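You operate a simulated robot arm through the tools that you are given. There is no shell and no other tool. Be economical: measure what you need, move in short steps, check, and stop when the job is done.

Carry out the task below with a simulated robot arm. There is one attempt and no reset: what you move stays moved.

JOB
Set the brake to bite in the green band, test it, and switch the white lamp on.
Fine: try the brake lever, turn the adjuster, then try the lever again; let the lever back.

It is judged by the outcome, as a careful person would: the job done as asked, and still so three seconds after it is handed in. It fails if anything else is knocked over, pushed out of place, dropped, spilled or broken.

ROBOT AND FRAMES
A 7-joint arm with a two-finger parallel gripper, fixed in place. Base frame: the origin is at the foot of the arm, x ahead of it, y to its left, z up. Units: m, degrees, N and s.
With the tool pointing down near the work surface it reaches from about 0.46 to 0.92 m from the base axis. Its first joint turns from -115.0 to 115.0 degrees. Payload 3.91 kg.
The tool frame sits at the grasp point between the pads (the TCP): z along the fingers, y along the line on which they close. The tips reach 0.03 m beyond it. Largest opening 0.11 m; finger width 0.02, thickness 0.01; the body of the gripper, 0.048 by 0.112 m, starts 0.055 m behind the TCP.
Orientation is told as [roll, pitch, yaw] about the base's x, y, z axes, in that order, counted from this pose: with the fingers straight down and closing along the base's y, the tool's x points along the base's -x, its y along +y and its z along -z.

CONTROLS
- The arm moves only by the tool arm_command. Its argument "steps" is a list of rows, each an object (a shift or turn left out is 0, a gripper value left out holds the last) with "slide": the shift along the tool's x, y, z in m, a list of three; "turn": the turn, a rotation vector about the tool's x, y, z in degrees, a list of three; "jaw": the gripper command, from -1 (fully open) to 1 (shut), values between in proportion. In form: [{"slide": [tx, ty, tz], "turn": [ax, ay, az], "jaw": jaw}, ...]. A call has 1 to 8 rows; each row is the pose to reach, as a shift and turn from the pose commanded when the call began, along the tool's axes at that moment. Each row takes 0.2 s and may step no farther than 0.05 m and 8.6 degrees from the row before; otherwise, or with a gripper value out of range, the whole call is refused. Where a pose cannot be reached the arm comes as near as it can. A force on the tool above 40 N (or 10 N above the force at the start of the call, whichever is more), or a blocked arm, ends the call early, and 0.2 s more pass. Each finger travels about 0.153 m/s and halts on what it meets, pressing with about 24 N; the grip force reading is that of the motor and also rises with nothing between the fingers. The clock runs only during rows and for 0.2 s after the last one: add rows that repeat a pose to give the fingers time. It gives the time, the measured TCP pose, the force on the tool (base axes), the opening and the grip force at its end, in the units of the frame above (readings bear some noise).
- Cameras (640 x 400 px; columns grow to the right, rows downward): "scene" is fixed at [0.218, -0.6497, 1.7566]; the picture's right is [0.84, -0.54, 0.00], its down [-0.18, -0.28, -0.94] and it looks along [0.51, 0.79, -0.33] (base axes); focal length 357 px, centre (320, 200). "wrist" rides on the gripper at [-0.036, 0, -0.057] in the tool frame; the picture's right is [0.00, -1.00, 0.00], its down [0.97, 0.00, -0.24] and it looks along [0.24, 0.00, 0.97] (tool axes); focal length 218 px, centre (320, 200). There is no depth. A picture from a camera that has moved, and an enlarged one, comes with that camera's place and axes in the base frame and with its lens.
- capture(camera): a new picture of that camera. The clock stands still meanwhile.
- slide_trunk(by): slides the trunk up (or, below 0, down) by that many m; the arm rides with it, the base frame stays. It gives what a move gives, with no picture.
- zoom(camera, box): a new picture of the part [left, top, right, bottom] of that camera's present view, enlarged. The clock stands still meanwhile.
- sign_off(): hands the job in; it is judged then, once.

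Go step by step. Nothing tells you positions but the pictures and the camera data: compare them with the known pose of the tool, close in by small moves and look again before you grip or let go. The budget is 120 turns and 68 pictures, counting those below and the enlarged ones. Unless the task says otherwise, let go and move clear before handing in, and close with one line.

The tools are called after "Emit:" as name(argument=value, ...) on one line, values as JSON. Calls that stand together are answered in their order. arm_command: Moves the arm, as the interface text tells. Its arguments: {"type":"object","properties":{"steps":{"type":"array","items":{"type":"object","properties":{"slide":{"type":"array","items":{"type":"number"}},"turn":{"type":"array","items":{"type":"number"}},"jaw":{"type":"number"}}}}},"required":["steps"]} The other tools are called the same way: slide_trunk (by) slides the trunk up or down; capture (camera) takes a picture; zoom (camera, box) takes an enlarged picture of a part of a camera's view; sign_off () hands the job in.

At the start:

```text
clock: 0.0
tool_pos: [0.4588, 0.1451, 1.4857]
tcp_rot: [0.0, -0.1, 0.0]
force: [0.3, 0.6, -0.1]
finger_gap: 0.11
grip_force: 0.1
trunk travel left (down, up): [-0.9, 0.09]
```

scene: 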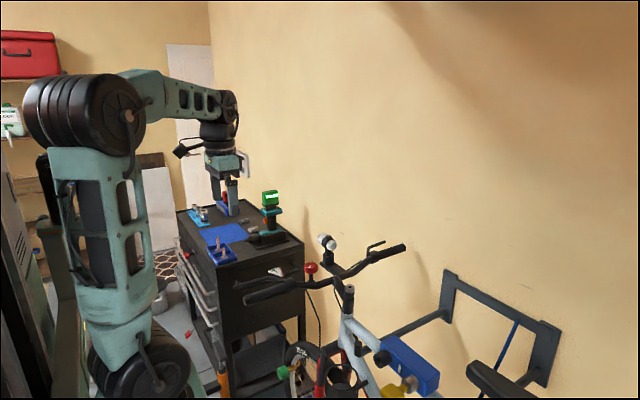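
wrist: 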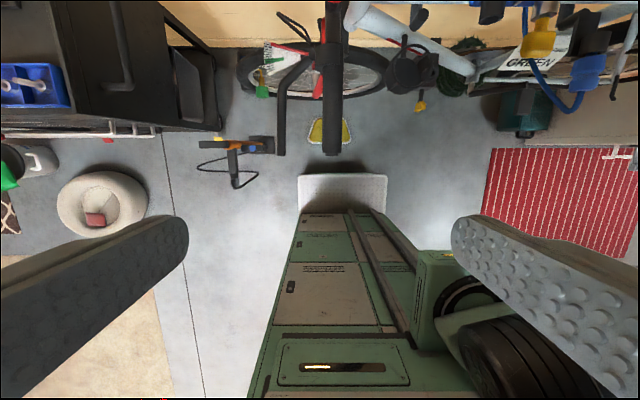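

I see a bicycle with handlebars to the right of a tool cart. I'll zoom in on the handlebars and lever first.

Emit:
zoom(camera="scene", box=[230, 220, 420, 340])

Emit:
zoom(camera="scene", box=[260, 300, 450, 400])

Emit:
zoom(camera="scene", box=[170, 170, 310, 270])

```text
3.33 times, centred on (325, 280) of scene
camera zoom: at [0.218, -0.6497, 1.7566], right [0.84, -0.54, 0.0], down [-0.18, -0.28, -0.94], along [0.51, 0.79, -0.33], focal length 1189 px, centre (303, -67)
```

zoom: 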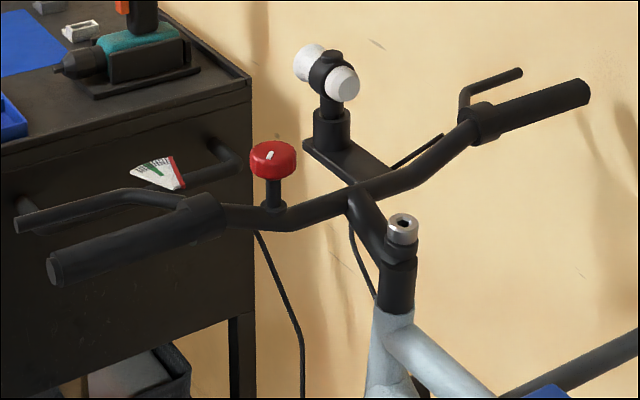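

```text
3.37 times, centred on (355, 350) of scene
camera zoom: at [0.218, -0.6497, 1.7566], right [0.84, -0.54, 0.0], down [-0.18, -0.28, -0.94], along [0.51, 0.79, -0.33], focal length 1202 px, centre (202, -305)
```

zoom: 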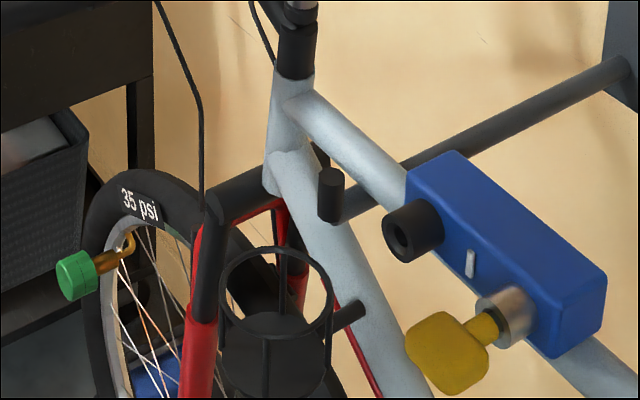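

```text
4.00 times, centred on (240, 220) of scene
camera zoom: at [0.218, -0.6497, 1.7566], right [0.84, -0.54, 0.0], down [-0.18, -0.28, -0.94], along [0.51, 0.79, -0.33], focal length 1427 px, centre (640, 120)
```

zoom: 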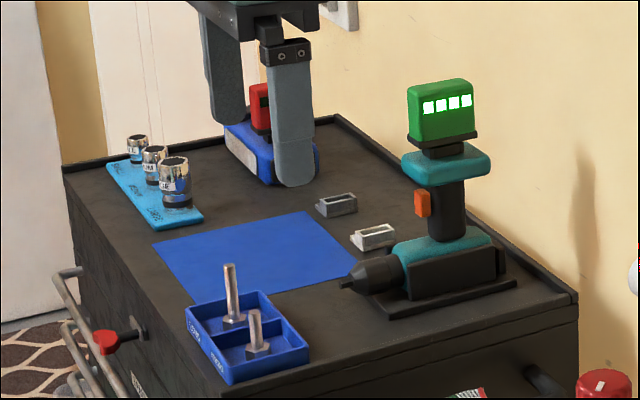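

The bar seems to run along x at y≈0.13, z≈1.19, with the lever on the +y side, the red knob near (0.69, 0.13, 1.22) and the white lamp near (0.78, 0.17, 1.26). I'll move forward, staying high, to look from above.

Emit:
arm_command(steps=[{"slide": [-0.05, 0, 0]}, {"slide": [-0.1, 0, 0]}, {"slide": [-0.1, 0, 0]}])

Emit:
capture(camera="wrist")

```text
clock: 0.8
tool_pos: [0.5615, 0.1454, 1.4862]
tcp_rot: [0.0, 0.0, 0.0]
force: [0.5, 0.4, -0.7]
finger_gap: 0.11
grip_force: 0.0
trunk travel left (down, up): [-0.9, 0.09]
```

```text
62 pictures are left
camera wrist: at [0.5979, 0.1464, 1.5435], right [0.0, -1.0, 0.0], down [-0.97, 0.0, 0.24], along [-0.24, 0.0, -0.97], focal length 218 px, centre (320, 200)
```

wrist: 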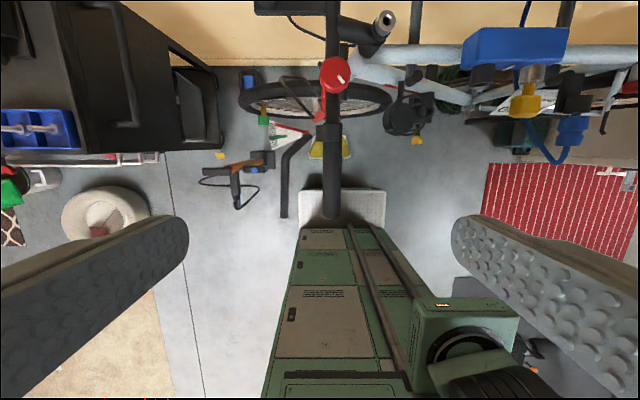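

Emit:
zoom(camera="wrist", box=[230, 0, 430, 125])

Emit:
zoom(camera="wrist", box=[250, 110, 370, 230])

Emit:
zoom(camera="scene", box=[250, 225, 350, 305])

```text
3.20 times, centred on (330, 62) of wrist
camera zoom: at [0.5979, 0.1464, 1.5435], right [0.0, -1.0, 0.0], down [-0.97, 0.0, 0.24], along [-0.24, 0.0, -0.97], focal length 698 px, centre (288, 640)
```

zoom: 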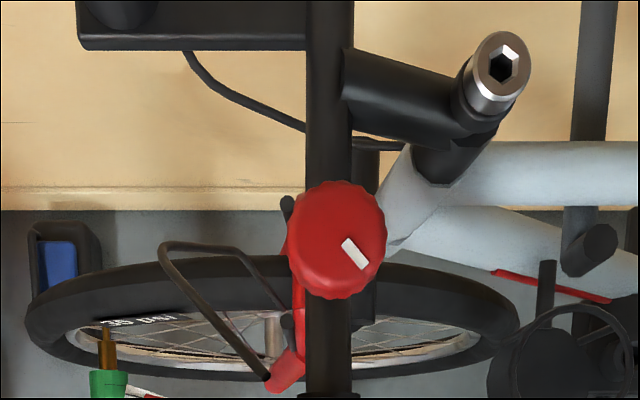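

```text
3.33 times, centred on (310, 170) of wrist
camera zoom: at [0.5979, 0.1464, 1.5435], right [0.0, -1.0, 0.0], down [-0.97, 0.0, 0.24], along [-0.24, 0.0, -0.97], focal length 728 px, centre (353, 300)
```

zoom: 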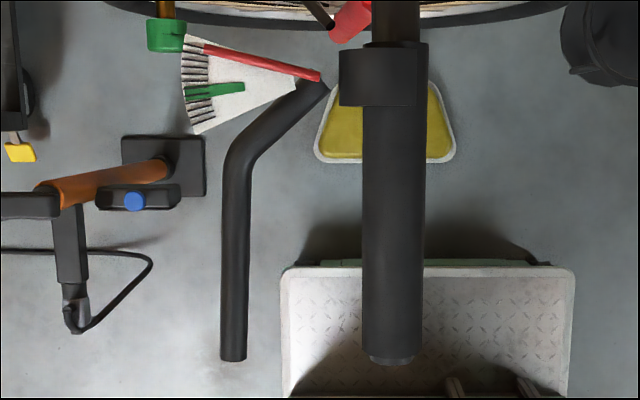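

```text
5.00 times, centred on (300, 265) of scene
camera zoom: at [0.218, -0.6497, 1.7566], right [0.84, -0.54, 0.0], down [-0.18, -0.28, -0.94], along [0.51, 0.79, -0.33], focal length 1784 px, centre (420, -125)
```

zoom: 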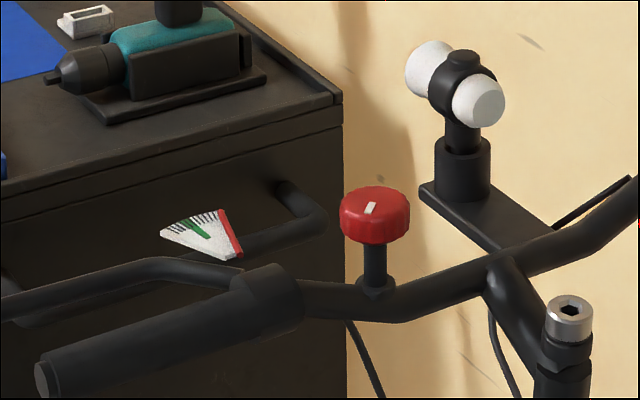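

The lever lies at y≈0.20, x 0.48–0.575, z≈1.195, and a red pointer with a green band sits at its pivot. I'll shut the fingers and go down on the outside (+y) of the lever, ready to push it toward the grip.

Emit:
arm_command(steps=[{"slide": [0.025, 0.04, 0], "jaw": 1}, {"slide": [0.05, 0.08, 0], "jaw": 1}, {"slide": [0.05, 0.105, 0.03], "jaw": 1}, {"slide": [0.05, 0.105, 0.08]}, {"slide": [0.05, 0.105, 0.13]}, {"slide": [0.05, 0.105, 0.18]}, {"slide": [0.05, 0.105, 0.2]}])

Emit:
capture(camera="scene")

Emit:
capture(camera="wrist")

```text
clock: 2.4
tool_pos: [0.5109, 0.2482, 1.2856]
tcp_rot: [-0.1, 0.0, 0.0]
force: [0.0, -0.8, 0.0]
finger_gap: 0.0
grip_force: 24.2
trunk travel left (down, up): [-0.9, 0.09]
```

```text
58 pictures are left
```

scene: 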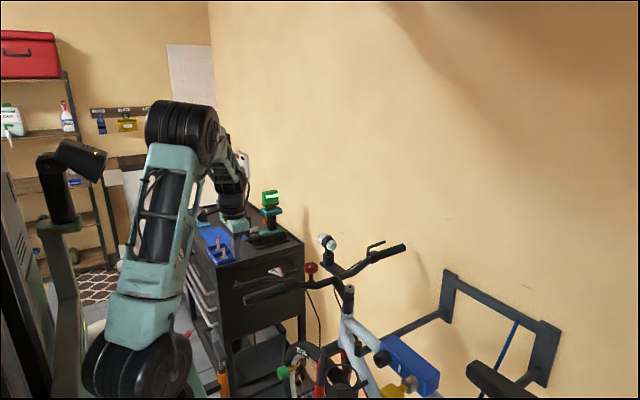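

```text
57 pictures are left
camera wrist: at [0.548, 0.2493, 1.3442], right [0.0, -1.0, 0.0], down [-0.97, 0.0, 0.24], along [-0.24, 0.0, -0.97], focal length 218 px, centre (320, 200)
```

wrist: 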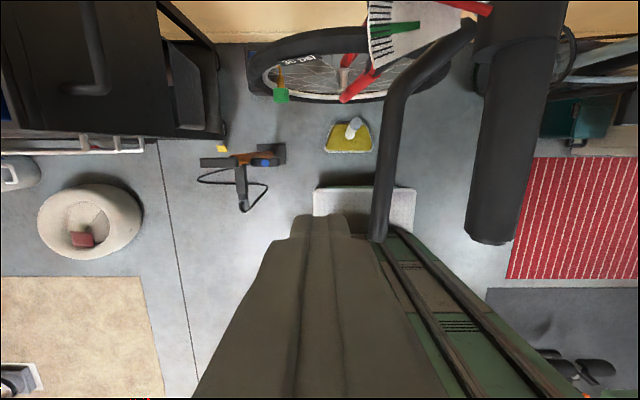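

Fingers are about 3 cm outside the lever, clear on the way down. I'll lower to lever height and bring the fingers nearly to contact.

Emit:
arm_command(steps=[{"slide": [0, 0, 0.04]}, {"slide": [0, 0, 0.078]}, {"slide": [0, -0.012, 0.078]}, {"slide": [0, -0.018, 0.078]}])

Emit:
zoom(camera="scene", box=[220, 230, 340, 310])

```text
clock: 3.4
tool_pos: [0.5092, 0.232, 1.2093]
tcp_rot: [0.0, 0.1, 0.0]
force: [0.2, 0.4, -0.4]
finger_gap: 0.0
grip_force: 24.3
trunk travel left (down, up): [-0.9, 0.09]
```

```text
5.00 times, centred on (280, 270) of scene
camera zoom: at [0.218, -0.6497, 1.7566], right [0.84, -0.54, 0.0], down [-0.18, -0.28, -0.94], along [0.51, 0.79, -0.33], focal length 1784 px, centre (520, -150)
```

zoom: 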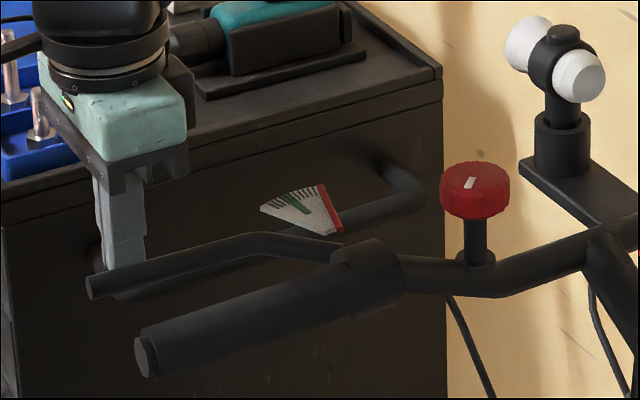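

The fingers are just outside the lever and the pointer is at rest. I'll push in small steps and watch the force.

Emit:
arm_command(steps=[{"slide": [0, -0.006, 0]}, {"slide": [0, -0.01, 0]}, {"slide": [0, -0.014, 0]}, {"slide": [0, -0.018, 0]}])

Emit:
zoom(camera="scene", box=[240, 245, 320, 295])

```text
clock: 4.4
tool_pos: [0.5083, 0.2145, 1.2083]
tcp_rot: [0.0, 0.0, -0.1]
force: [-0.8, 1.3, 0.3]
finger_gap: 0.0
grip_force: 23.7
trunk travel left (down, up): [-0.9, 0.09]
```

```text
8.00 times, centred on (280, 270) of scene
camera zoom: at [0.218, -0.6497, 1.7566], right [0.84, -0.54, 0.0], down [-0.18, -0.28, -0.94], along [0.51, 0.79, -0.33], focal length 2854 px, centre (640, -360)
```

zoom: 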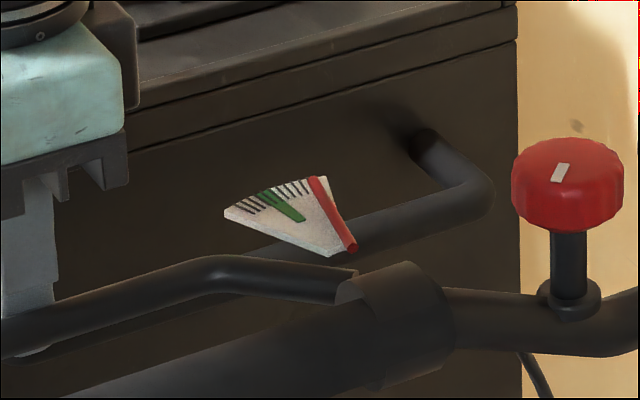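

Contact made with a light spring (1.3 N) and the pointer has begun to move. I'll continue.

Emit:
arm_command(steps=[{"slide": [0, -0.004, 0]}, {"slide": [0, -0.008, 0]}, {"slide": [0, -0.012, 0]}])

Emit:
zoom(camera="scene", box=[240, 245, 320, 295])

```text
clock: 5.2
tool_pos: [0.5082, 0.2018, 1.208]
tcp_rot: [0.0, 0.0, 0.0]
force: [-1.4, 1.3, 0.5]
finger_gap: 0.0
grip_force: 24.3
trunk travel left (down, up): [-0.9, 0.09]
```

```text
8.00 times, centred on (280, 270) of scene
camera zoom: at [0.218, -0.6497, 1.7566], right [0.84, -0.54, 0.0], down [-0.18, -0.28, -0.94], along [0.51, 0.79, -0.33], focal length 2854 px, centre (640, -360)
```

zoom: 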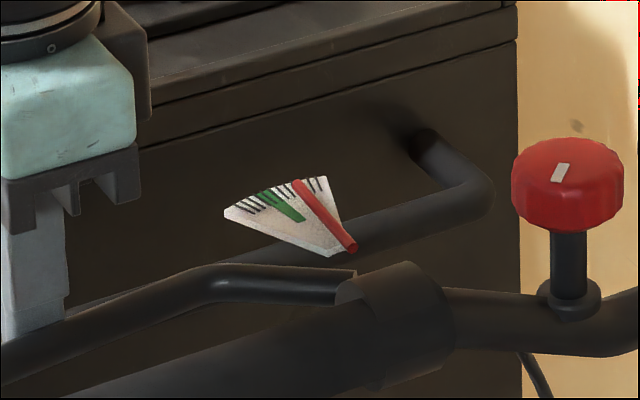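

Emit:
arm_command(steps=[{"slide": [0, -0.004, 0]}, {"slide": [0, -0.008, 0]}, {"slide": [0, -0.012, 0]}])

Emit:
zoom(camera="scene", box=[240, 245, 320, 295])

```text
clock: 6.0
tool_pos: [0.5083, 0.1893, 1.208]
tcp_rot: [-0.1, 0.0, 0.0]
force: [-2.7, 1.3, 1.4]
finger_gap: 0.0
grip_force: 24.3
trunk travel left (down, up): [-0.9, 0.09]
```

```text
8.00 times, centred on (280, 270) of scene
camera zoom: at [0.218, -0.6497, 1.7566], right [0.84, -0.54, 0.0], down [-0.18, -0.28, -0.94], along [0.51, 0.79, -0.33], focal length 2854 px, centre (640, -360)
```

zoom: 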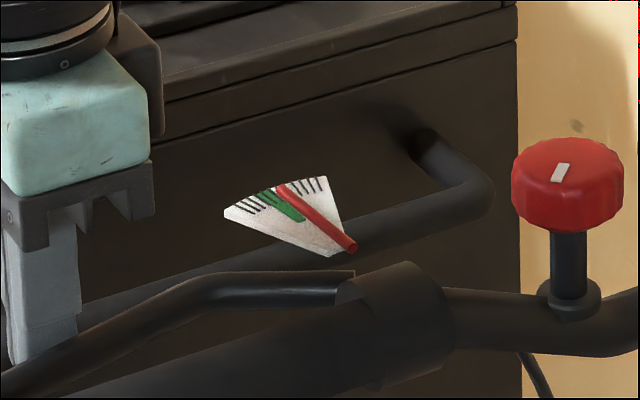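

The pointer is just entering the green and still shows no bite. I'll push on.

Emit:
arm_command(steps=[{"slide": [0, -0.003, 0]}, {"slide": [0, -0.006, 0]}, {"slide": [0, -0.009, 0]}])

Emit:
zoom(camera="scene", box=[240, 245, 320, 295])

```text
clock: 6.8
tool_pos: [0.5077, 0.1805, 1.2064]
tcp_rot: [0.0, 0.0, 0.0]
force: [-3.3, 1.1, 0.8]
finger_gap: 0.0001
grip_force: 24.1
trunk travel left (down, up): [-0.9, 0.09]
```

```text
8.00 times, centred on (280, 270) of scene
camera zoom: at [0.218, -0.6497, 1.7566], right [0.84, -0.54, 0.0], down [-0.18, -0.28, -0.94], along [0.51, 0.79, -0.33], focal length 2854 px, centre (640, -360)
```

zoom: 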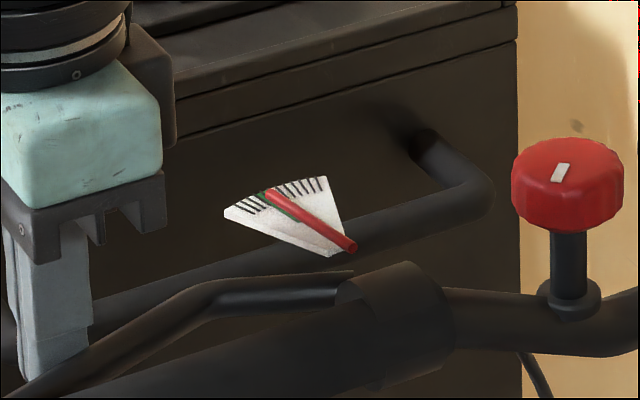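

The pointer is over the green and the lever is still soft, so it bites too late. I'll continue to find the bite.

Emit:
arm_command(steps=[{"slide": [0, -0.003, 0]}, {"slide": [0, -0.006, 0]}, {"slide": [0, -0.008, 0]}])

Emit:
zoom(camera="scene", box=[240, 245, 320, 295])

```text
clock: 7.6
tool_pos: [0.5076, 0.1749, 1.2092]
tcp_rot: [0.1, -0.1, 0.1]
force: [-3.0, 10.6, -1.1]
finger_gap: 0.0
grip_force: 24.2
trunk travel left (down, up): [-0.9, 0.09]
```

```text
8.00 times, centred on (280, 270) of scene
camera zoom: at [0.218, -0.6497, 1.7566], right [0.84, -0.54, 0.0], down [-0.18, -0.28, -0.94], along [0.51, 0.79, -0.33], focal length 2854 px, centre (640, -360)
```

zoom: 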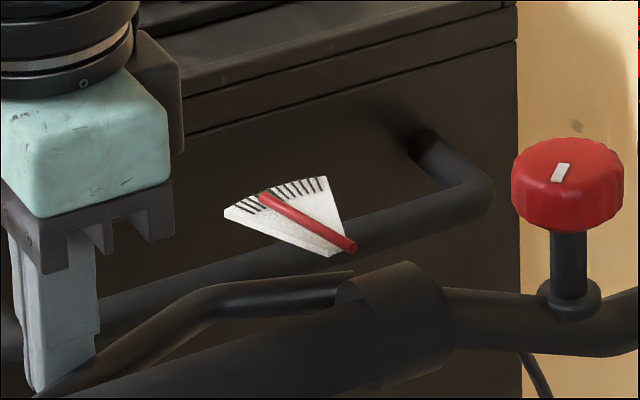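

Force jumped to about 10 N with the pointer just past the green. I'll press slightly more to tell the bite from a stop, and zoom closer.

Emit:
arm_command(steps=[{"slide": [0, -0.002, 0]}, {"slide": [0, -0.004, 0]}])

Emit:
zoom(camera="scene", box=[264, 260, 296, 280])

```text
clock: 8.2
tool_pos: [0.5083, 0.1736, 1.208]
tcp_rot: [0.2, -0.1, 0.2]
force: [-4.9, 32.7, -5.5]
finger_gap: 0.0
grip_force: 24.4
trunk travel left (down, up): [-0.9, 0.09]
```

```text
16.00 times, centred on (280, 270) of scene
camera zoom: at [0.218, -0.6497, 1.7566], right [0.84, -0.54, 0.0], down [-0.18, -0.28, -0.94], along [0.51, 0.79, -0.33], focal length 5708 px, centre (960, -920)
```

zoom: 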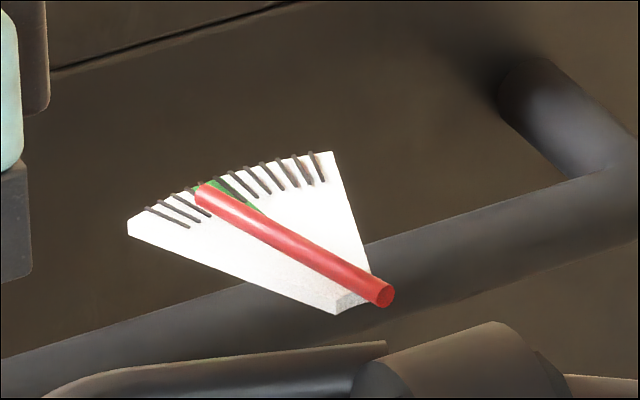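

The brake bites past the green (roughly 24° against a green band near 18°), so it must bite earlier. I'll let the lever back and rise.

Emit:
arm_command(steps=[{"slide": [0, 0.03, 0]}, {"slide": [0, 0.065, 0]}, {"slide": [0, 0.078, -0.03]}, {"slide": [0, 0.078, -0.08]}, {"slide": [0, 0.078, -0.12]}])

Emit:
zoom(camera="scene", box=[240, 245, 320, 295])

```text
clock: 9.4
tool_pos: [0.5079, 0.2459, 1.3278]
tcp_rot: [0.0, 0.0, 0.0]
force: [-0.1, 0.4, -0.1]
finger_gap: 0.0
grip_force: 23.9
trunk travel left (down, up): [-0.9, 0.09]
```

```text
8.00 times, centred on (280, 270) of scene
camera zoom: at [0.218, -0.6497, 1.7566], right [0.84, -0.54, 0.0], down [-0.18, -0.28, -0.94], along [0.51, 0.79, -0.33], focal length 2854 px, centre (640, -360)
```

zoom: 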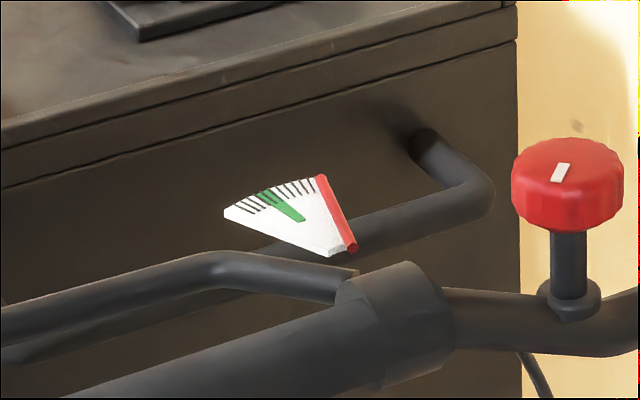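

The lever sprang back to rest. I'll move over the red knob, half-opening the gripper.

Emit:
arm_command(steps=[{"slide": [-0.035, -0.025, -0.02], "jaw": -0.3}, {"slide": [-0.07, -0.05, -0.02]}, {"slide": [-0.105, -0.075, -0.02]}, {"slide": [-0.14, -0.1, -0.02]}, {"slide": [-0.179, -0.119, -0.02]}, {"slide": [-0.179, -0.119, -0.02]}])

Emit:
capture(camera="wrist")

```text
clock: 10.8
tool_pos: [0.6896, 0.1298, 1.3482]
tcp_rot: [0.0, 0.1, 0.0]
force: [0.9, 0.4, 0.1]
finger_gap: 0.0715
grip_force: 0.0
trunk travel left (down, up): [-0.9, 0.09]
```

```text
48 pictures are left
camera wrist: at [0.7257, 0.1302, 1.4055], right [0.0, -1.0, 0.0], down [-0.97, 0.0, 0.24], along [-0.24, 0.0, -0.97], focal length 218 px, centre (320, 200)
```

wrist: 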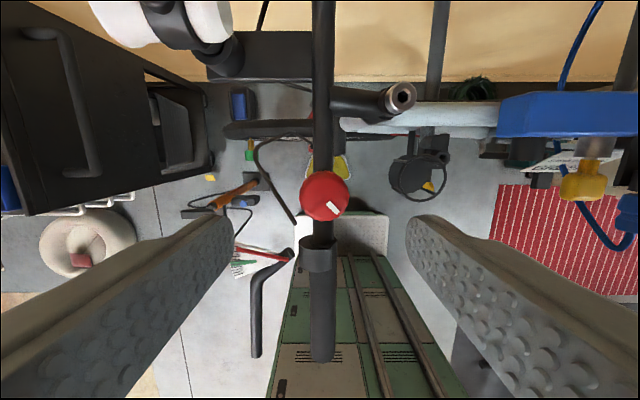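

The knob centre is at about (0.688, 0.126), top z≈1.239. I'll descend around it and grip.

Emit:
arm_command(steps=[{"slide": [0.001, -0.004, 0.04]}, {"slide": [0.001, -0.004, 0.08]}, {"slide": [0.001, -0.004, 0.11]}, {"slide": [0.001, -0.004, 0.11], "jaw": 0.4}, {"slide": [0.001, -0.004, 0.11], "jaw": 0.4}, {"slide": [0.001, -0.004, 0.11], "jaw": 0.4}])

Emit:
capture(camera="wrist")

Emit:
zoom(camera="scene", box=[270, 220, 350, 300])

```text
clock: 12.2
tool_pos: [0.6881, 0.1271, 1.238]
tcp_rot: [0.1, -0.1, 0.2]
force: [5.8, 23.1, -8.3]
finger_gap: 0.0409
grip_force: 44.9
trunk travel left (down, up): [-0.9, 0.09]
```

```text
47 pictures are left
camera wrist: at [0.725, 0.1269, 1.2946], right [0.0, -1.0, 0.0], down [-0.97, 0.0, 0.24], along [-0.24, 0.0, -0.97], focal length 218 px, centre (320, 200)
```

wrist: 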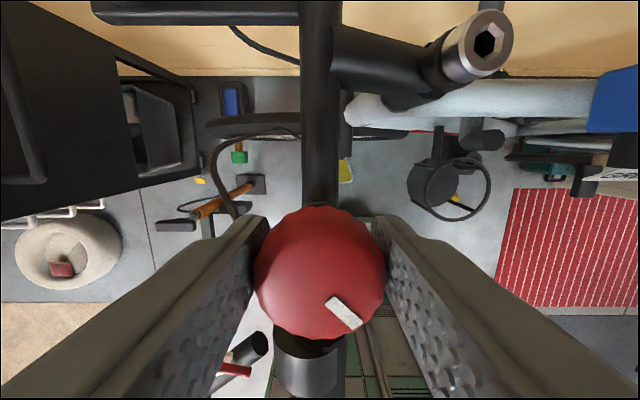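

```text
5.00 times, centred on (310, 260) of scene
camera zoom: at [0.218, -0.6497, 1.7566], right [0.84, -0.54, 0.0], down [-0.18, -0.28, -0.94], along [0.51, 0.79, -0.33], focal length 1784 px, centre (370, -100)
```

zoom: 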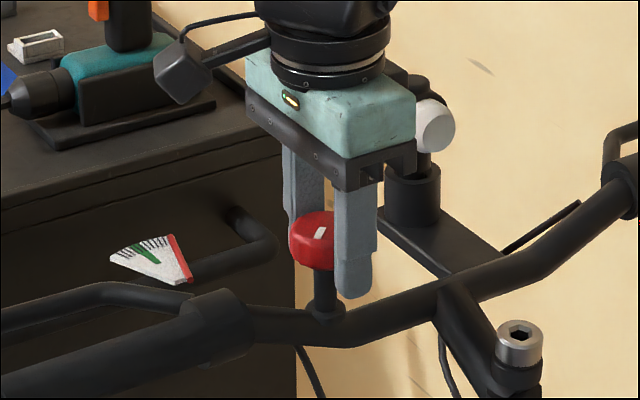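

The knob is gripped, with a slight side load that I'll relieve by shifting +1.5 mm. Then I'll turn it counter-clockwise (seen from above) a first amount.

Emit:
arm_command(steps=[{"slide": [0, 0.0017, 0]}, {"slide": [0, 0.0017, 0], "turn": [0, 0, -8]}, {"slide": [0, 0.0017, 0], "turn": [0, 0, -16]}, {"slide": [0, 0.0017, 0], "turn": [0, 0, -24]}, {"slide": [0, 0.0017, 0], "turn": [0, 0, -32]}, {"slide": [0, 0.0017, 0], "turn": [0, 0, -40]}])

Emit:
capture(camera="wrist")

```text
clock: 13.6
tool_pos: [0.6876, 0.1279, 1.2367]
tcp_rot: [0.0, 0.2, 40.1]
force: [4.0, 25.3, -17.0]
finger_gap: 0.0409
grip_force: 44.7
trunk travel left (down, up): [-0.9, 0.09]
```

```text
45 pictures are left
camera wrist: at [0.7159, 0.1521, 1.2946], right [0.65, -0.76, 0.0], down [-0.74, -0.63, 0.24], along [-0.18, -0.16, -0.97], focal length 218 px, centre (320, 200)
```

wrist: 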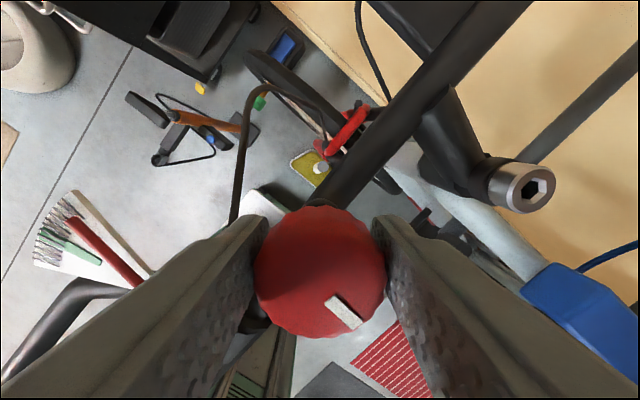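

The knob followed by 40°. I'll check the gauge.

Emit:
zoom(camera="scene", box=[264, 260, 296, 280])

```text
16.00 times, centred on (280, 270) of scene
camera zoom: at [0.218, -0.6497, 1.7566], right [0.84, -0.54, 0.0], down [-0.18, -0.28, -0.94], along [0.51, 0.79, -0.33], focal length 5708 px, centre (960, -920)
```

zoom: 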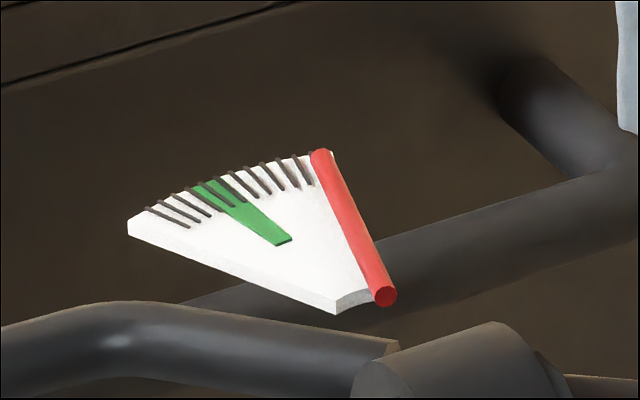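

The rest position is unchanged, as expected. I'll release the knob, rise, turn back and go test the lever.

Emit:
arm_command(steps=[{"jaw": -0.3}, {"jaw": -0.3}, {"slide": [0, 0, -0.05]}, {"slide": [0, 0, -0.1]}, {"slide": [0, 0, -0.11], "turn": [0, 0, 8]}, {"slide": [0, 0, -0.11], "turn": [0, 0, 16]}, {"slide": [0, 0, -0.11], "turn": [0, 0, 24]}, {"slide": [0, 0, -0.11], "turn": [0, 0, 32]}])

Emit:
arm_command(steps=[{"turn": [0, 0, 8], "jaw": 1}, {"turn": [0, 0, 8]}])

```text
clock: 15.4
tool_pos: [0.6866, 0.1253, 1.3478]
tcp_rot: [0.1, 0.0, 7.8]
force: [-0.5, 0.5, 0.0]
finger_gap: 0.0716
grip_force: 0.1
trunk travel left (down, up): [-0.9, 0.09]
```

```text
clock: 16.0
tool_pos: [0.6872, 0.1254, 1.348]
tcp_rot: [0.0, -0.1, -0.1]
force: [0.1, -0.5, -0.2]
finger_gap: 0.0003
grip_force: 24.4
trunk travel left (down, up): [-0.9, 0.09]
```

I'm above the knob with yaw zero. Moving back to the outside of the lever.

Emit:
arm_command(steps=[{"slide": [0.035, 0.03, 0]}, {"slide": [0.07, 0.06, 0]}, {"slide": [0.105, 0.09, 0]}, {"slide": [0.145, 0.115, 0]}, {"slide": [0.179, 0.122, 0.02]}, {"slide": [0.179, 0.122, 0.06]}, {"slide": [0.179, 0.122, 0.1]}, {"slide": [0.179, 0.122, 0.14]}])

Emit:
arm_command(steps=[{"slide": [0, -0.025, 0]}, {"slide": [0, -0.04, 0]}, {"slide": [0, -0.044, 0]}, {"slide": [0, -0.048, 0]}, {"slide": [0, -0.052, 0]}])

Emit:
zoom(camera="scene", box=[264, 260, 296, 280])

```text
clock: 17.8
tool_pos: [0.5068, 0.2475, 1.208]
tcp_rot: [0.1, -0.1, 0.0]
force: [-0.1, -0.4, -0.1]
finger_gap: 0.0
grip_force: 24.4
trunk travel left (down, up): [-0.9, 0.09]
```

```text
clock: 19.0
tool_pos: [0.5071, 0.1961, 1.2087]
tcp_rot: [0.1, -0.1, 0.0]
force: [-2.0, 1.1, 0.2]
finger_gap: 0.0
grip_force: 24.2
trunk travel left (down, up): [-0.9, 0.09]
```

```text
16.00 times, centred on (280, 270) of scene
camera zoom: at [0.218, -0.6497, 1.7566], right [0.84, -0.54, 0.0], down [-0.18, -0.28, -0.94], along [0.51, 0.79, -0.33], focal length 5708 px, centre (960, -920)
```

zoom: 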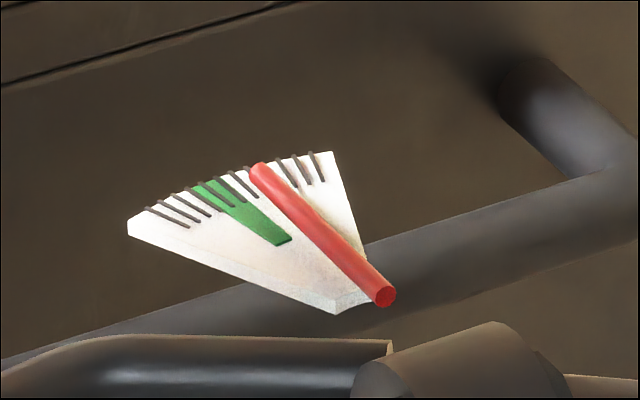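

No bite yet at y=0.196. Continuing in small reads.

Emit:
arm_command(steps=[{"slide": [0, -0.004, 0]}, {"slide": [0, -0.007, 0]}])

Emit:
arm_command(steps=[{"slide": [0, -0.002, 0]}, {"slide": [0, -0.004, 0]}])

Emit:
arm_command(steps=[{"slide": [0, -0.002, 0]}, {"slide": [0, -0.004, 0]}])

Emit:
arm_command(steps=[{"slide": [0, -0.002, 0]}, {"slide": [0, -0.004, 0]}])

```text
clock: 19.6
tool_pos: [0.5063, 0.1879, 1.2075]
tcp_rot: [0.1, 0.0, 0.0]
force: [-1.1, 0.5, -0.4]
finger_gap: 0.0001
grip_force: 23.8
trunk travel left (down, up): [-0.9, 0.09]
```

```text
clock: 20.2
tool_pos: [0.5068, 0.1851, 1.209]
tcp_rot: [0.0, 0.0, 0.0]
force: [-2.5, 1.4, 0.2]
finger_gap: 0.0
grip_force: 24.2
trunk travel left (down, up): [-0.9, 0.09]
```

```text
clock: 20.8
tool_pos: [0.5084, 0.1807, 1.2082]
tcp_rot: [0.0, 0.0, 0.0]
force: [-2.0, 2.5, -1.0]
finger_gap: 0.0
grip_force: 24.4
trunk travel left (down, up): [-0.9, 0.09]
```

```text
clock: 21.4
tool_pos: [0.5089, 0.1768, 1.2088]
tcp_rot: [0.0, 0.0, -0.1]
force: [-2.8, 1.6, -0.6]
finger_gap: 0.0
grip_force: 24.6
trunk travel left (down, up): [-0.9, 0.09]
```

Emit:
arm_command(steps=[{"slide": [0, -0.0015, 0]}, {"slide": [0, -0.003, 0]}])

Emit:
arm_command(steps=[{"slide": [0, -0.0015, 0]}, {"slide": [0, -0.003, 0]}])

```text
clock: 22.0
tool_pos: [0.5094, 0.1742, 1.2067]
tcp_rot: [0.0, 0.0, 0.0]
force: [-0.3, 1.5, 1.5]
finger_gap: 0.0001
grip_force: 23.8
trunk travel left (down, up): [-0.9, 0.09]
```

```text
clock: 22.6
tool_pos: [0.5068, 0.1705, 1.2084]
tcp_rot: [0.0, 0.1, 0.1]
force: [-0.2, 1.1, 0.9]
finger_gap: 0.0004
grip_force: 23.9
trunk travel left (down, up): [-0.9, 0.09]
```

The bite has moved later, so clockwise is the right direction. A little further may give me calibration.

Emit:
arm_command(steps=[{"slide": [0, -0.0015, 0]}, {"slide": [0, -0.003, 0]}])

Emit:
arm_command(steps=[{"slide": [0, -0.0015, 0]}, {"slide": [0, -0.003, 0]}])

Emit:
zoom(camera="scene", box=[240, 245, 320, 295])

```text
clock: 23.2
tool_pos: [0.5078, 0.1691, 1.2073]
tcp_rot: [0.0, 0.1, 0.0]
force: [-1.5, 4.0, -3.1]
finger_gap: 0.0001
grip_force: 24.1
trunk travel left (down, up): [-0.9, 0.09]
```

```text
clock: 23.8
tool_pos: [0.5092, 0.1677, 1.2086]
tcp_rot: [0.0, -0.1, 0.1]
force: [-1.4, 17.7, -2.2]
finger_gap: 0.0001
grip_force: 24.1
trunk travel left (down, up): [-0.9, 0.09]
```

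```text
8.00 times, centred on (280, 270) of scene
camera zoom: at [0.218, -0.6497, 1.7566], right [0.84, -0.54, 0.0], down [-0.18, -0.28, -0.94], along [0.51, 0.79, -0.33], focal length 2854 px, centre (640, -360)
```

zoom: 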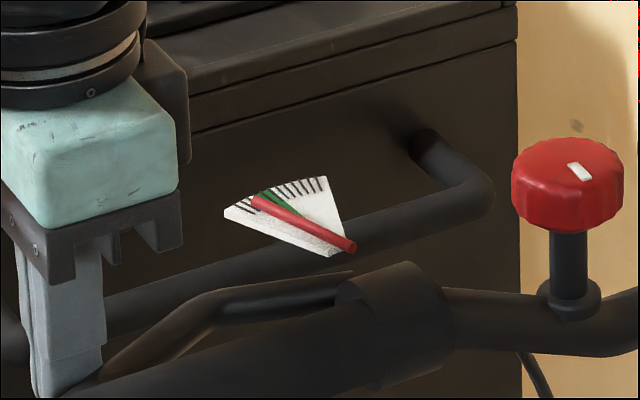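

The bite is now near y=0.1685 (40° CCW made it ~7 mm later), and the green centre is near y≈0.183. So I need about 85° clockwise from here; releasing the lever and heading to the knob.

Emit:
arm_command(steps=[{"slide": [0, 0.03, 0]}, {"slide": [0, 0.065, 0]}, {"slide": [0, 0.083, -0.03]}, {"slide": [0, 0.083, -0.08]}, {"slide": [0, 0.083, -0.14]}])

Emit:
arm_command(steps=[{"slide": [0, 0.083, -0.12]}])

```text
refused: row 5 steps farther than a row can; nothing moved
```

```text
refused: row 1 steps farther than a row can; nothing moved
```

Emit:
arm_command(steps=[{"slide": [0, 0.03, 0]}, {"slide": [0, 0.065, 0]}, {"slide": [0, 0.083, -0.03]}, {"slide": [0, 0.083, -0.08]}, {"slide": [0, 0.083, -0.13]}, {"slide": [0, 0.083, -0.15]}])

```text
clock: 25.2
tool_pos: [0.5097, 0.2475, 1.3582]
tcp_rot: [0.0, 0.0, 0.1]
force: [0.1, -0.3, 0.2]
finger_gap: 0.0
grip_force: 23.5
trunk travel left (down, up): [-0.9, 0.09]
```

Lever is released. Moving to above the knob while turning the wrist counter-clockwise, ready for a clockwise turn.

Emit:
arm_command(steps=[{"slide": [-0.03, -0.02, 0], "turn": [0, 0, -8.5], "jaw": -0.3}, {"slide": [-0.06, -0.04, 0], "turn": [0, 0, -17]}, {"slide": [-0.09, -0.06, 0], "turn": [0, 0, -25.5]}, {"slide": [-0.12, -0.08, 0], "turn": [0, 0, -34]}, {"slide": [-0.15, -0.1, 0], "turn": [0, 0, -42.5]}, {"slide": [-0.18, -0.1195, 0], "turn": [0, 0, -51]}, {"slide": [-0.18, -0.1195, 0], "turn": [0, 0, -59.5]}, {"slide": [-0.18, -0.1195, 0], "turn": [0, 0, -68]}])

Emit:
arm_command(steps=[{"turn": [0, 0, -7]}, {"turn": [0, 0, -7]}])

Emit:
capture(camera="wrist")

```text
clock: 27.0
tool_pos: [0.6874, 0.1288, 1.3578]
tcp_rot: [0.0, 0.0, 68.1]
force: [0.0, -0.3, 0.2]
finger_gap: 0.0715
grip_force: 0.0
trunk travel left (down, up): [-0.9, 0.09]
```

```text
clock: 27.6
tool_pos: [0.6882, 0.128, 1.3577]
tcp_rot: [0.0, 0.1, 75.0]
force: [-0.1, 0.3, -0.4]
finger_gap: 0.0718
grip_force: 0.2
trunk travel left (down, up): [-0.9, 0.09]
```

```text
41 pictures are left
camera wrist: at [0.6977, 0.1637, 1.4149], right [0.97, -0.26, 0.0], down [-0.25, -0.94, 0.24], along [-0.06, -0.23, -0.97], focal length 218 px, centre (320, 200)
```

wrist: 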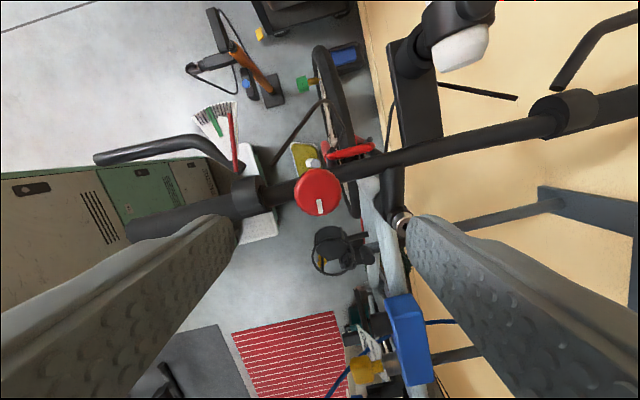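

Aligned over the knob at yaw 75°. I'll zoom at the lamp for its switch, then descend and grip.

Emit:
zoom(camera="wrist", box=[380, 0, 520, 90])

Emit:
arm_command(steps=[{"slide": [0, 0, 0.05]}, {"slide": [0, 0, 0.09]}, {"slide": [0, 0, 0.113]}, {"slide": [0, 0, 0.113]}, {"slide": [0, 0, 0.113], "jaw": 0.4}, {"slide": [0, 0, 0.113]}, {"slide": [0, 0, 0.113]}])

Emit:
capture(camera="wrist")

```text
4.44 times, centred on (450, 45) of wrist
camera zoom: at [0.6977, 0.1637, 1.4149], right [0.97, -0.26, 0.0], down [-0.25, -0.94, 0.24], along [-0.06, -0.23, -0.97], focal length 970 px, centre (-258, 889)
```

zoom: 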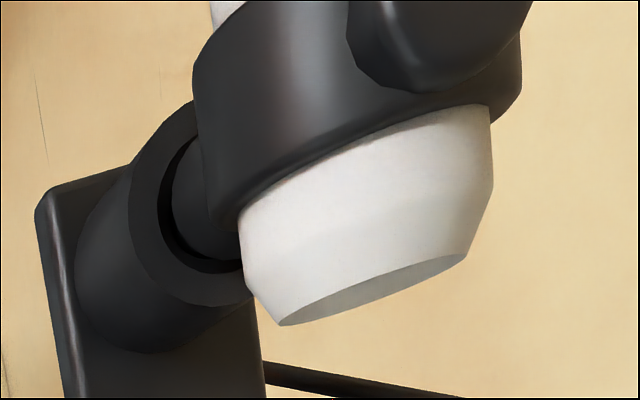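

```text
clock: 29.2
tool_pos: [0.6867, 0.1284, 1.2453]
tcp_rot: [0.2, 0.0, 75.0]
force: [-6.4, 1.5, -4.3]
finger_gap: 0.0414
grip_force: 44.9
trunk travel left (down, up): [-0.9, 0.09]
```

```text
39 pictures are left
camera wrist: at [0.6961, 0.1644, 1.3016], right [0.97, -0.26, 0.0], down [-0.25, -0.94, 0.24], along [-0.06, -0.23, -0.97], focal length 218 px, centre (320, 200)
```

wrist: 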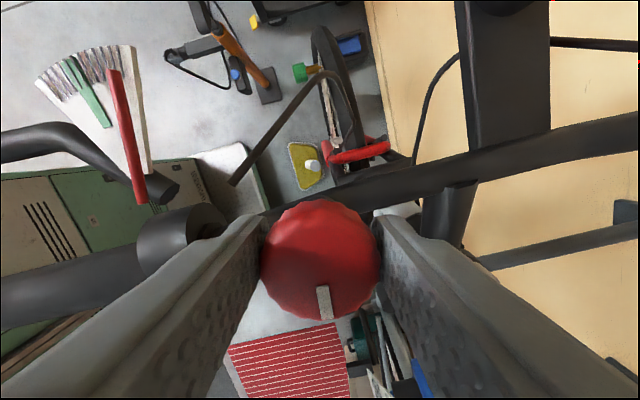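

The knob is well gripped. Turning it clockwise 85°.

Emit:
arm_command(steps=[{"turn": [0, 0, 8.5]}, {"turn": [0, 0, 17]}, {"turn": [0, 0, 25.5]}, {"turn": [0, 0, 34]}, {"turn": [0, 0, 42.5]}, {"turn": [0, 0, 51]}, {"turn": [0, 0, 59.5]}, {"turn": [0, 0, 68]}])

Emit:
arm_command(steps=[{"turn": [0, 0, 8.5]}, {"turn": [0, 0, 17]}, {"turn": [0, 0, 17]}])

Emit:
capture(camera="wrist")

```text
clock: 31.0
tool_pos: [0.6883, 0.1262, 1.2446]
tcp_rot: [-0.2, 0.0, 6.8]
force: [-9.3, -7.9, -13.2]
finger_gap: 0.0412
grip_force: 44.9
trunk travel left (down, up): [-0.9, 0.09]
```

```text
clock: 31.8
tool_pos: [0.6872, 0.1248, 1.2453]
tcp_rot: [-0.2, 0.1, -10.3]
force: [-10.6, -17.0, -17.5]
finger_gap: 0.0413
grip_force: 45.6
trunk travel left (down, up): [-0.9, 0.09]
```

```text
38 pictures are left
camera wrist: at [0.7244, 0.1202, 1.3017], right [-0.18, -0.98, 0.0], down [-0.95, 0.17, 0.24], along [-0.24, 0.04, -0.97], focal length 218 px, centre (320, 200)
```

wrist: 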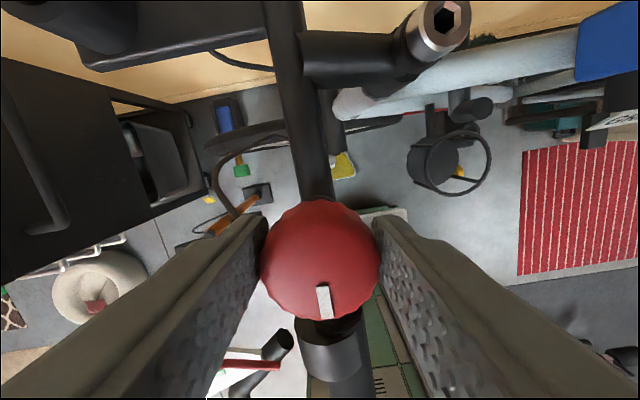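

The knob followed the full 85°. Releasing, rising and returning to the lever for the second test.

Emit:
arm_command(steps=[{"jaw": -0.3}, {"jaw": -0.3}, {"slide": [0, 0, -0.05]}, {"slide": [0, 0, -0.1]}, {"slide": [0, 0, -0.11], "turn": [0, 0, -5]}, {"slide": [0, 0, -0.11], "turn": [0, 0, -10], "jaw": 1}, {"slide": [0, 0, -0.11], "turn": [0, 0, -10], "jaw": 1}])

Emit:
arm_command(steps=[{"slide": [0.035, 0.03, 0]}, {"slide": [0.07, 0.06, 0]}, {"slide": [0.105, 0.09, 0]}, {"slide": [0.145, 0.115, 0]}, {"slide": [0.179, 0.12, 0.02]}, {"slide": [0.179, 0.12, 0.065]}, {"slide": [0.179, 0.12, 0.11]}, {"slide": [0.179, 0.12, 0.147]}])

```text
clock: 33.4
tool_pos: [0.6884, 0.1282, 1.3556]
tcp_rot: [0.1, 0.0, 0.0]
force: [-0.2, 0.5, -0.3]
finger_gap: 0.0
grip_force: 24.2
trunk travel left (down, up): [-0.9, 0.09]
```

```text
clock: 35.2
tool_pos: [0.5065, 0.2477, 1.2067]
tcp_rot: [0.0, 0.1, 0.1]
force: [0.1, -0.3, 0.4]
finger_gap: 0.0
grip_force: 23.7
trunk travel left (down, up): [-0.9, 0.09]
```

Pulling the lever again, with fine steps near the expected bite at y≈0.183.

Emit:
arm_command(steps=[{"slide": [0, -0.025, 0]}, {"slide": [0, -0.04, 0]}, {"slide": [0, -0.05, 0]}, {"slide": [0, -0.056, 0]}, {"slide": [0, -0.059, 0]}])

Emit:
arm_command(steps=[{"slide": [0, -0.0015, 0]}, {"slide": [0, -0.003, 0]}])

Emit:
arm_command(steps=[{"slide": [0, -0.001, 0]}, {"slide": [0, -0.002, 0]}])

Emit:
arm_command(steps=[{"slide": [0, -0.001, 0]}, {"slide": [0, -0.002, 0]}])

Emit:
zoom(camera="scene", box=[264, 260, 296, 280])

```text
clock: 36.4
tool_pos: [0.5088, 0.1882, 1.2071]
tcp_rot: [-0.1, 0.1, 0.0]
force: [-2.1, 1.2, 0.0]
finger_gap: 0.0002
grip_force: 24.3
trunk travel left (down, up): [-0.9, 0.09]
```

```text
clock: 37.0
tool_pos: [0.5085, 0.1869, 1.2077]
tcp_rot: [0.0, 0.0, -0.1]
force: [-1.9, 1.3, -0.7]
finger_gap: 0.0
grip_force: 24.1
trunk travel left (down, up): [-0.9, 0.09]
```

```text
clock: 37.6
tool_pos: [0.5082, 0.1841, 1.2073]
tcp_rot: [0.0, 0.0, 0.0]
force: [-2.7, 1.5, -0.4]
finger_gap: 0.0
grip_force: 23.6
trunk travel left (down, up): [-0.9, 0.09]
```

```text
clock: 38.2
tool_pos: [0.5092, 0.1826, 1.2077]
tcp_rot: [0.0, -0.1, -0.1]
force: [-1.5, 3.4, -2.3]
finger_gap: 0.0
grip_force: 24.1
trunk travel left (down, up): [-0.9, 0.09]
```

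```text
16.00 times, centred on (280, 270) of scene
camera zoom: at [0.218, -0.6497, 1.7566], right [0.84, -0.54, 0.0], down [-0.18, -0.28, -0.94], along [0.51, 0.79, -0.33], focal length 5708 px, centre (960, -920)
```

zoom: 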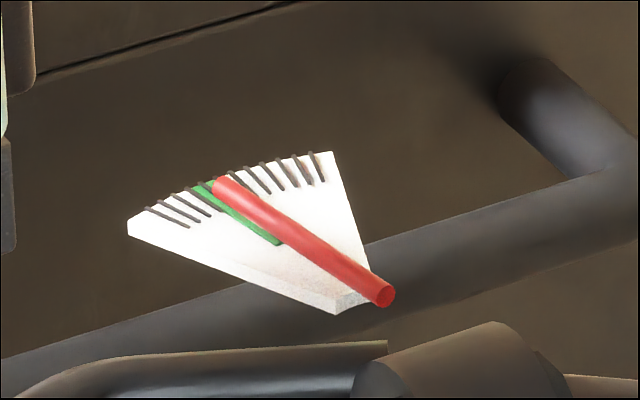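

Bite seems to begin right here at y≈0.183. I'll press further to confirm.

Emit:
arm_command(steps=[{"slide": [0, -0.001, 0]}, {"slide": [0, -0.002, 0]}])

Emit:
arm_command(steps=[{"slide": [0, -0.001, 0]}, {"slide": [0, -0.002, 0]}])

Emit:
zoom(camera="scene", box=[264, 260, 296, 280])

```text
clock: 38.8
tool_pos: [0.5085, 0.1826, 1.2083]
tcp_rot: [0.1, -0.1, -0.1]
force: [-1.6, 10.3, -0.7]
finger_gap: 0.0
grip_force: 23.9
trunk travel left (down, up): [-0.9, 0.09]
```

```text
clock: 39.4
tool_pos: [0.5081, 0.1811, 1.2077]
tcp_rot: [0.1, -0.1, 0.1]
force: [-1.6, 22.7, -4.9]
finger_gap: 0.0
grip_force: 23.9
trunk travel left (down, up): [-0.9, 0.09]
```

```text
16.00 times, centred on (280, 270) of scene
camera zoom: at [0.218, -0.6497, 1.7566], right [0.84, -0.54, 0.0], down [-0.18, -0.28, -0.94], along [0.51, 0.79, -0.33], focal length 5708 px, centre (960, -920)
```

zoom: 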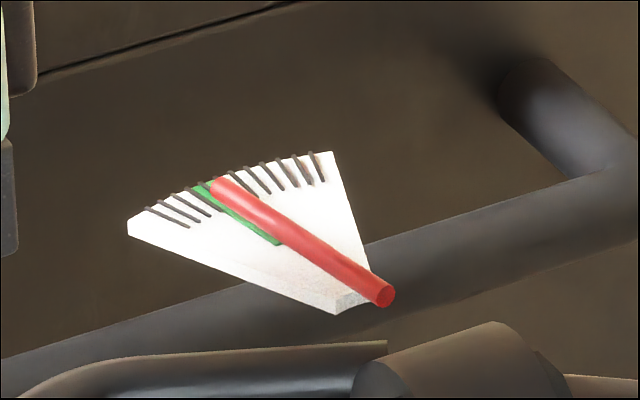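

The bite is confirmed at y≈0.182, but with parallax the pointer seems near the late edge of the green. I'll zoom much closer to measure it.

Emit:
zoom(camera="scene", box=[270, 266, 286, 276])

Emit:
capture(camera="wrist")

```text
16.00 times, centred on (278, 271) of scene
camera zoom: at [0.218, -0.6497, 1.7566], right [0.84, -0.54, 0.0], down [-0.18, -0.28, -0.94], along [0.51, 0.79, -0.33], focal length 5708 px, centre (992, -936)
```

zoom: 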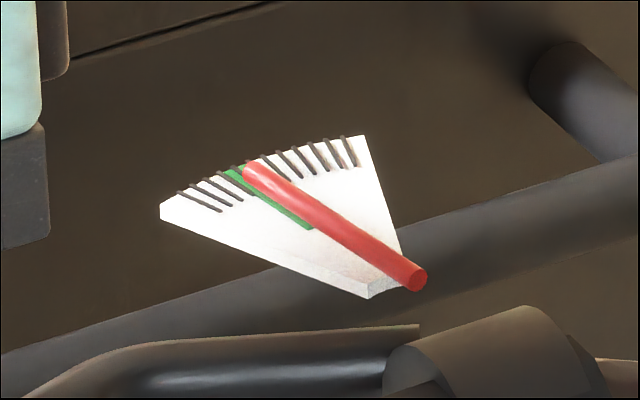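

```text
34 pictures are left
camera wrist: at [0.5458, 0.1814, 1.2658], right [0.0, -1.0, 0.0], down [-0.97, 0.0, 0.24], along [-0.24, 0.0, -0.97], focal length 218 px, centre (320, 200)
```

wrist: 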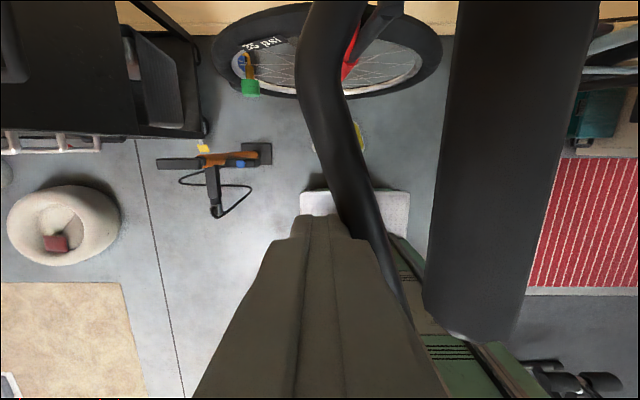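

To be sure, I'll release the lever and take a direct top view of the gauge at rest to measure the green band's angle from the rest pointer.

Emit:
arm_command(steps=[{"slide": [0, 0.03, 0]}, {"slide": [0, 0.06, 0]}, {"slide": [0, 0.07, -0.03]}, {"slide": [0, 0.06, -0.075]}, {"slide": [-0.03, 0.05, -0.1]}, {"slide": [-0.06, 0.035, -0.12]}, {"slide": [-0.085, 0.025, -0.12]}])

Emit:
capture(camera="wrist")

```text
clock: 41.0
tool_pos: [0.593, 0.2021, 1.3286]
tcp_rot: [-0.1, 0.0, -0.1]
force: [0.1, -0.2, 0.0]
finger_gap: 0.0001
grip_force: 24.1
trunk travel left (down, up): [-0.9, 0.09]
```

```text
33 pictures are left
camera wrist: at [0.6294, 0.2026, 1.3858], right [0.0, -1.0, 0.0], down [-0.97, 0.0, 0.24], along [-0.24, 0.0, -0.97], focal length 218 px, centre (320, 200)
```

wrist: 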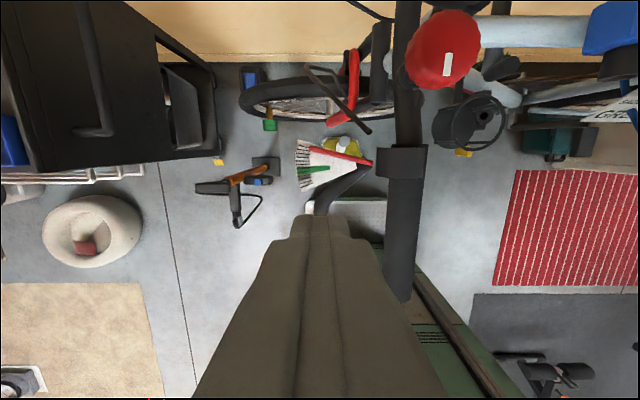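

Emit:
zoom(camera="wrist", box=[284, 132, 380, 192])

```text
6.67 times, centred on (332, 162) of wrist
camera zoom: at [0.6294, 0.2026, 1.3858], right [0.0, -1.0, 0.0], down [-0.97, 0.0, 0.24], along [-0.24, 0.0, -0.97], focal length 1455 px, centre (240, 453)
```

zoom: 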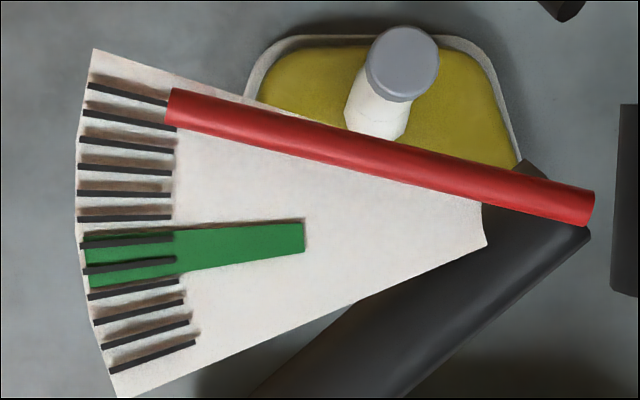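

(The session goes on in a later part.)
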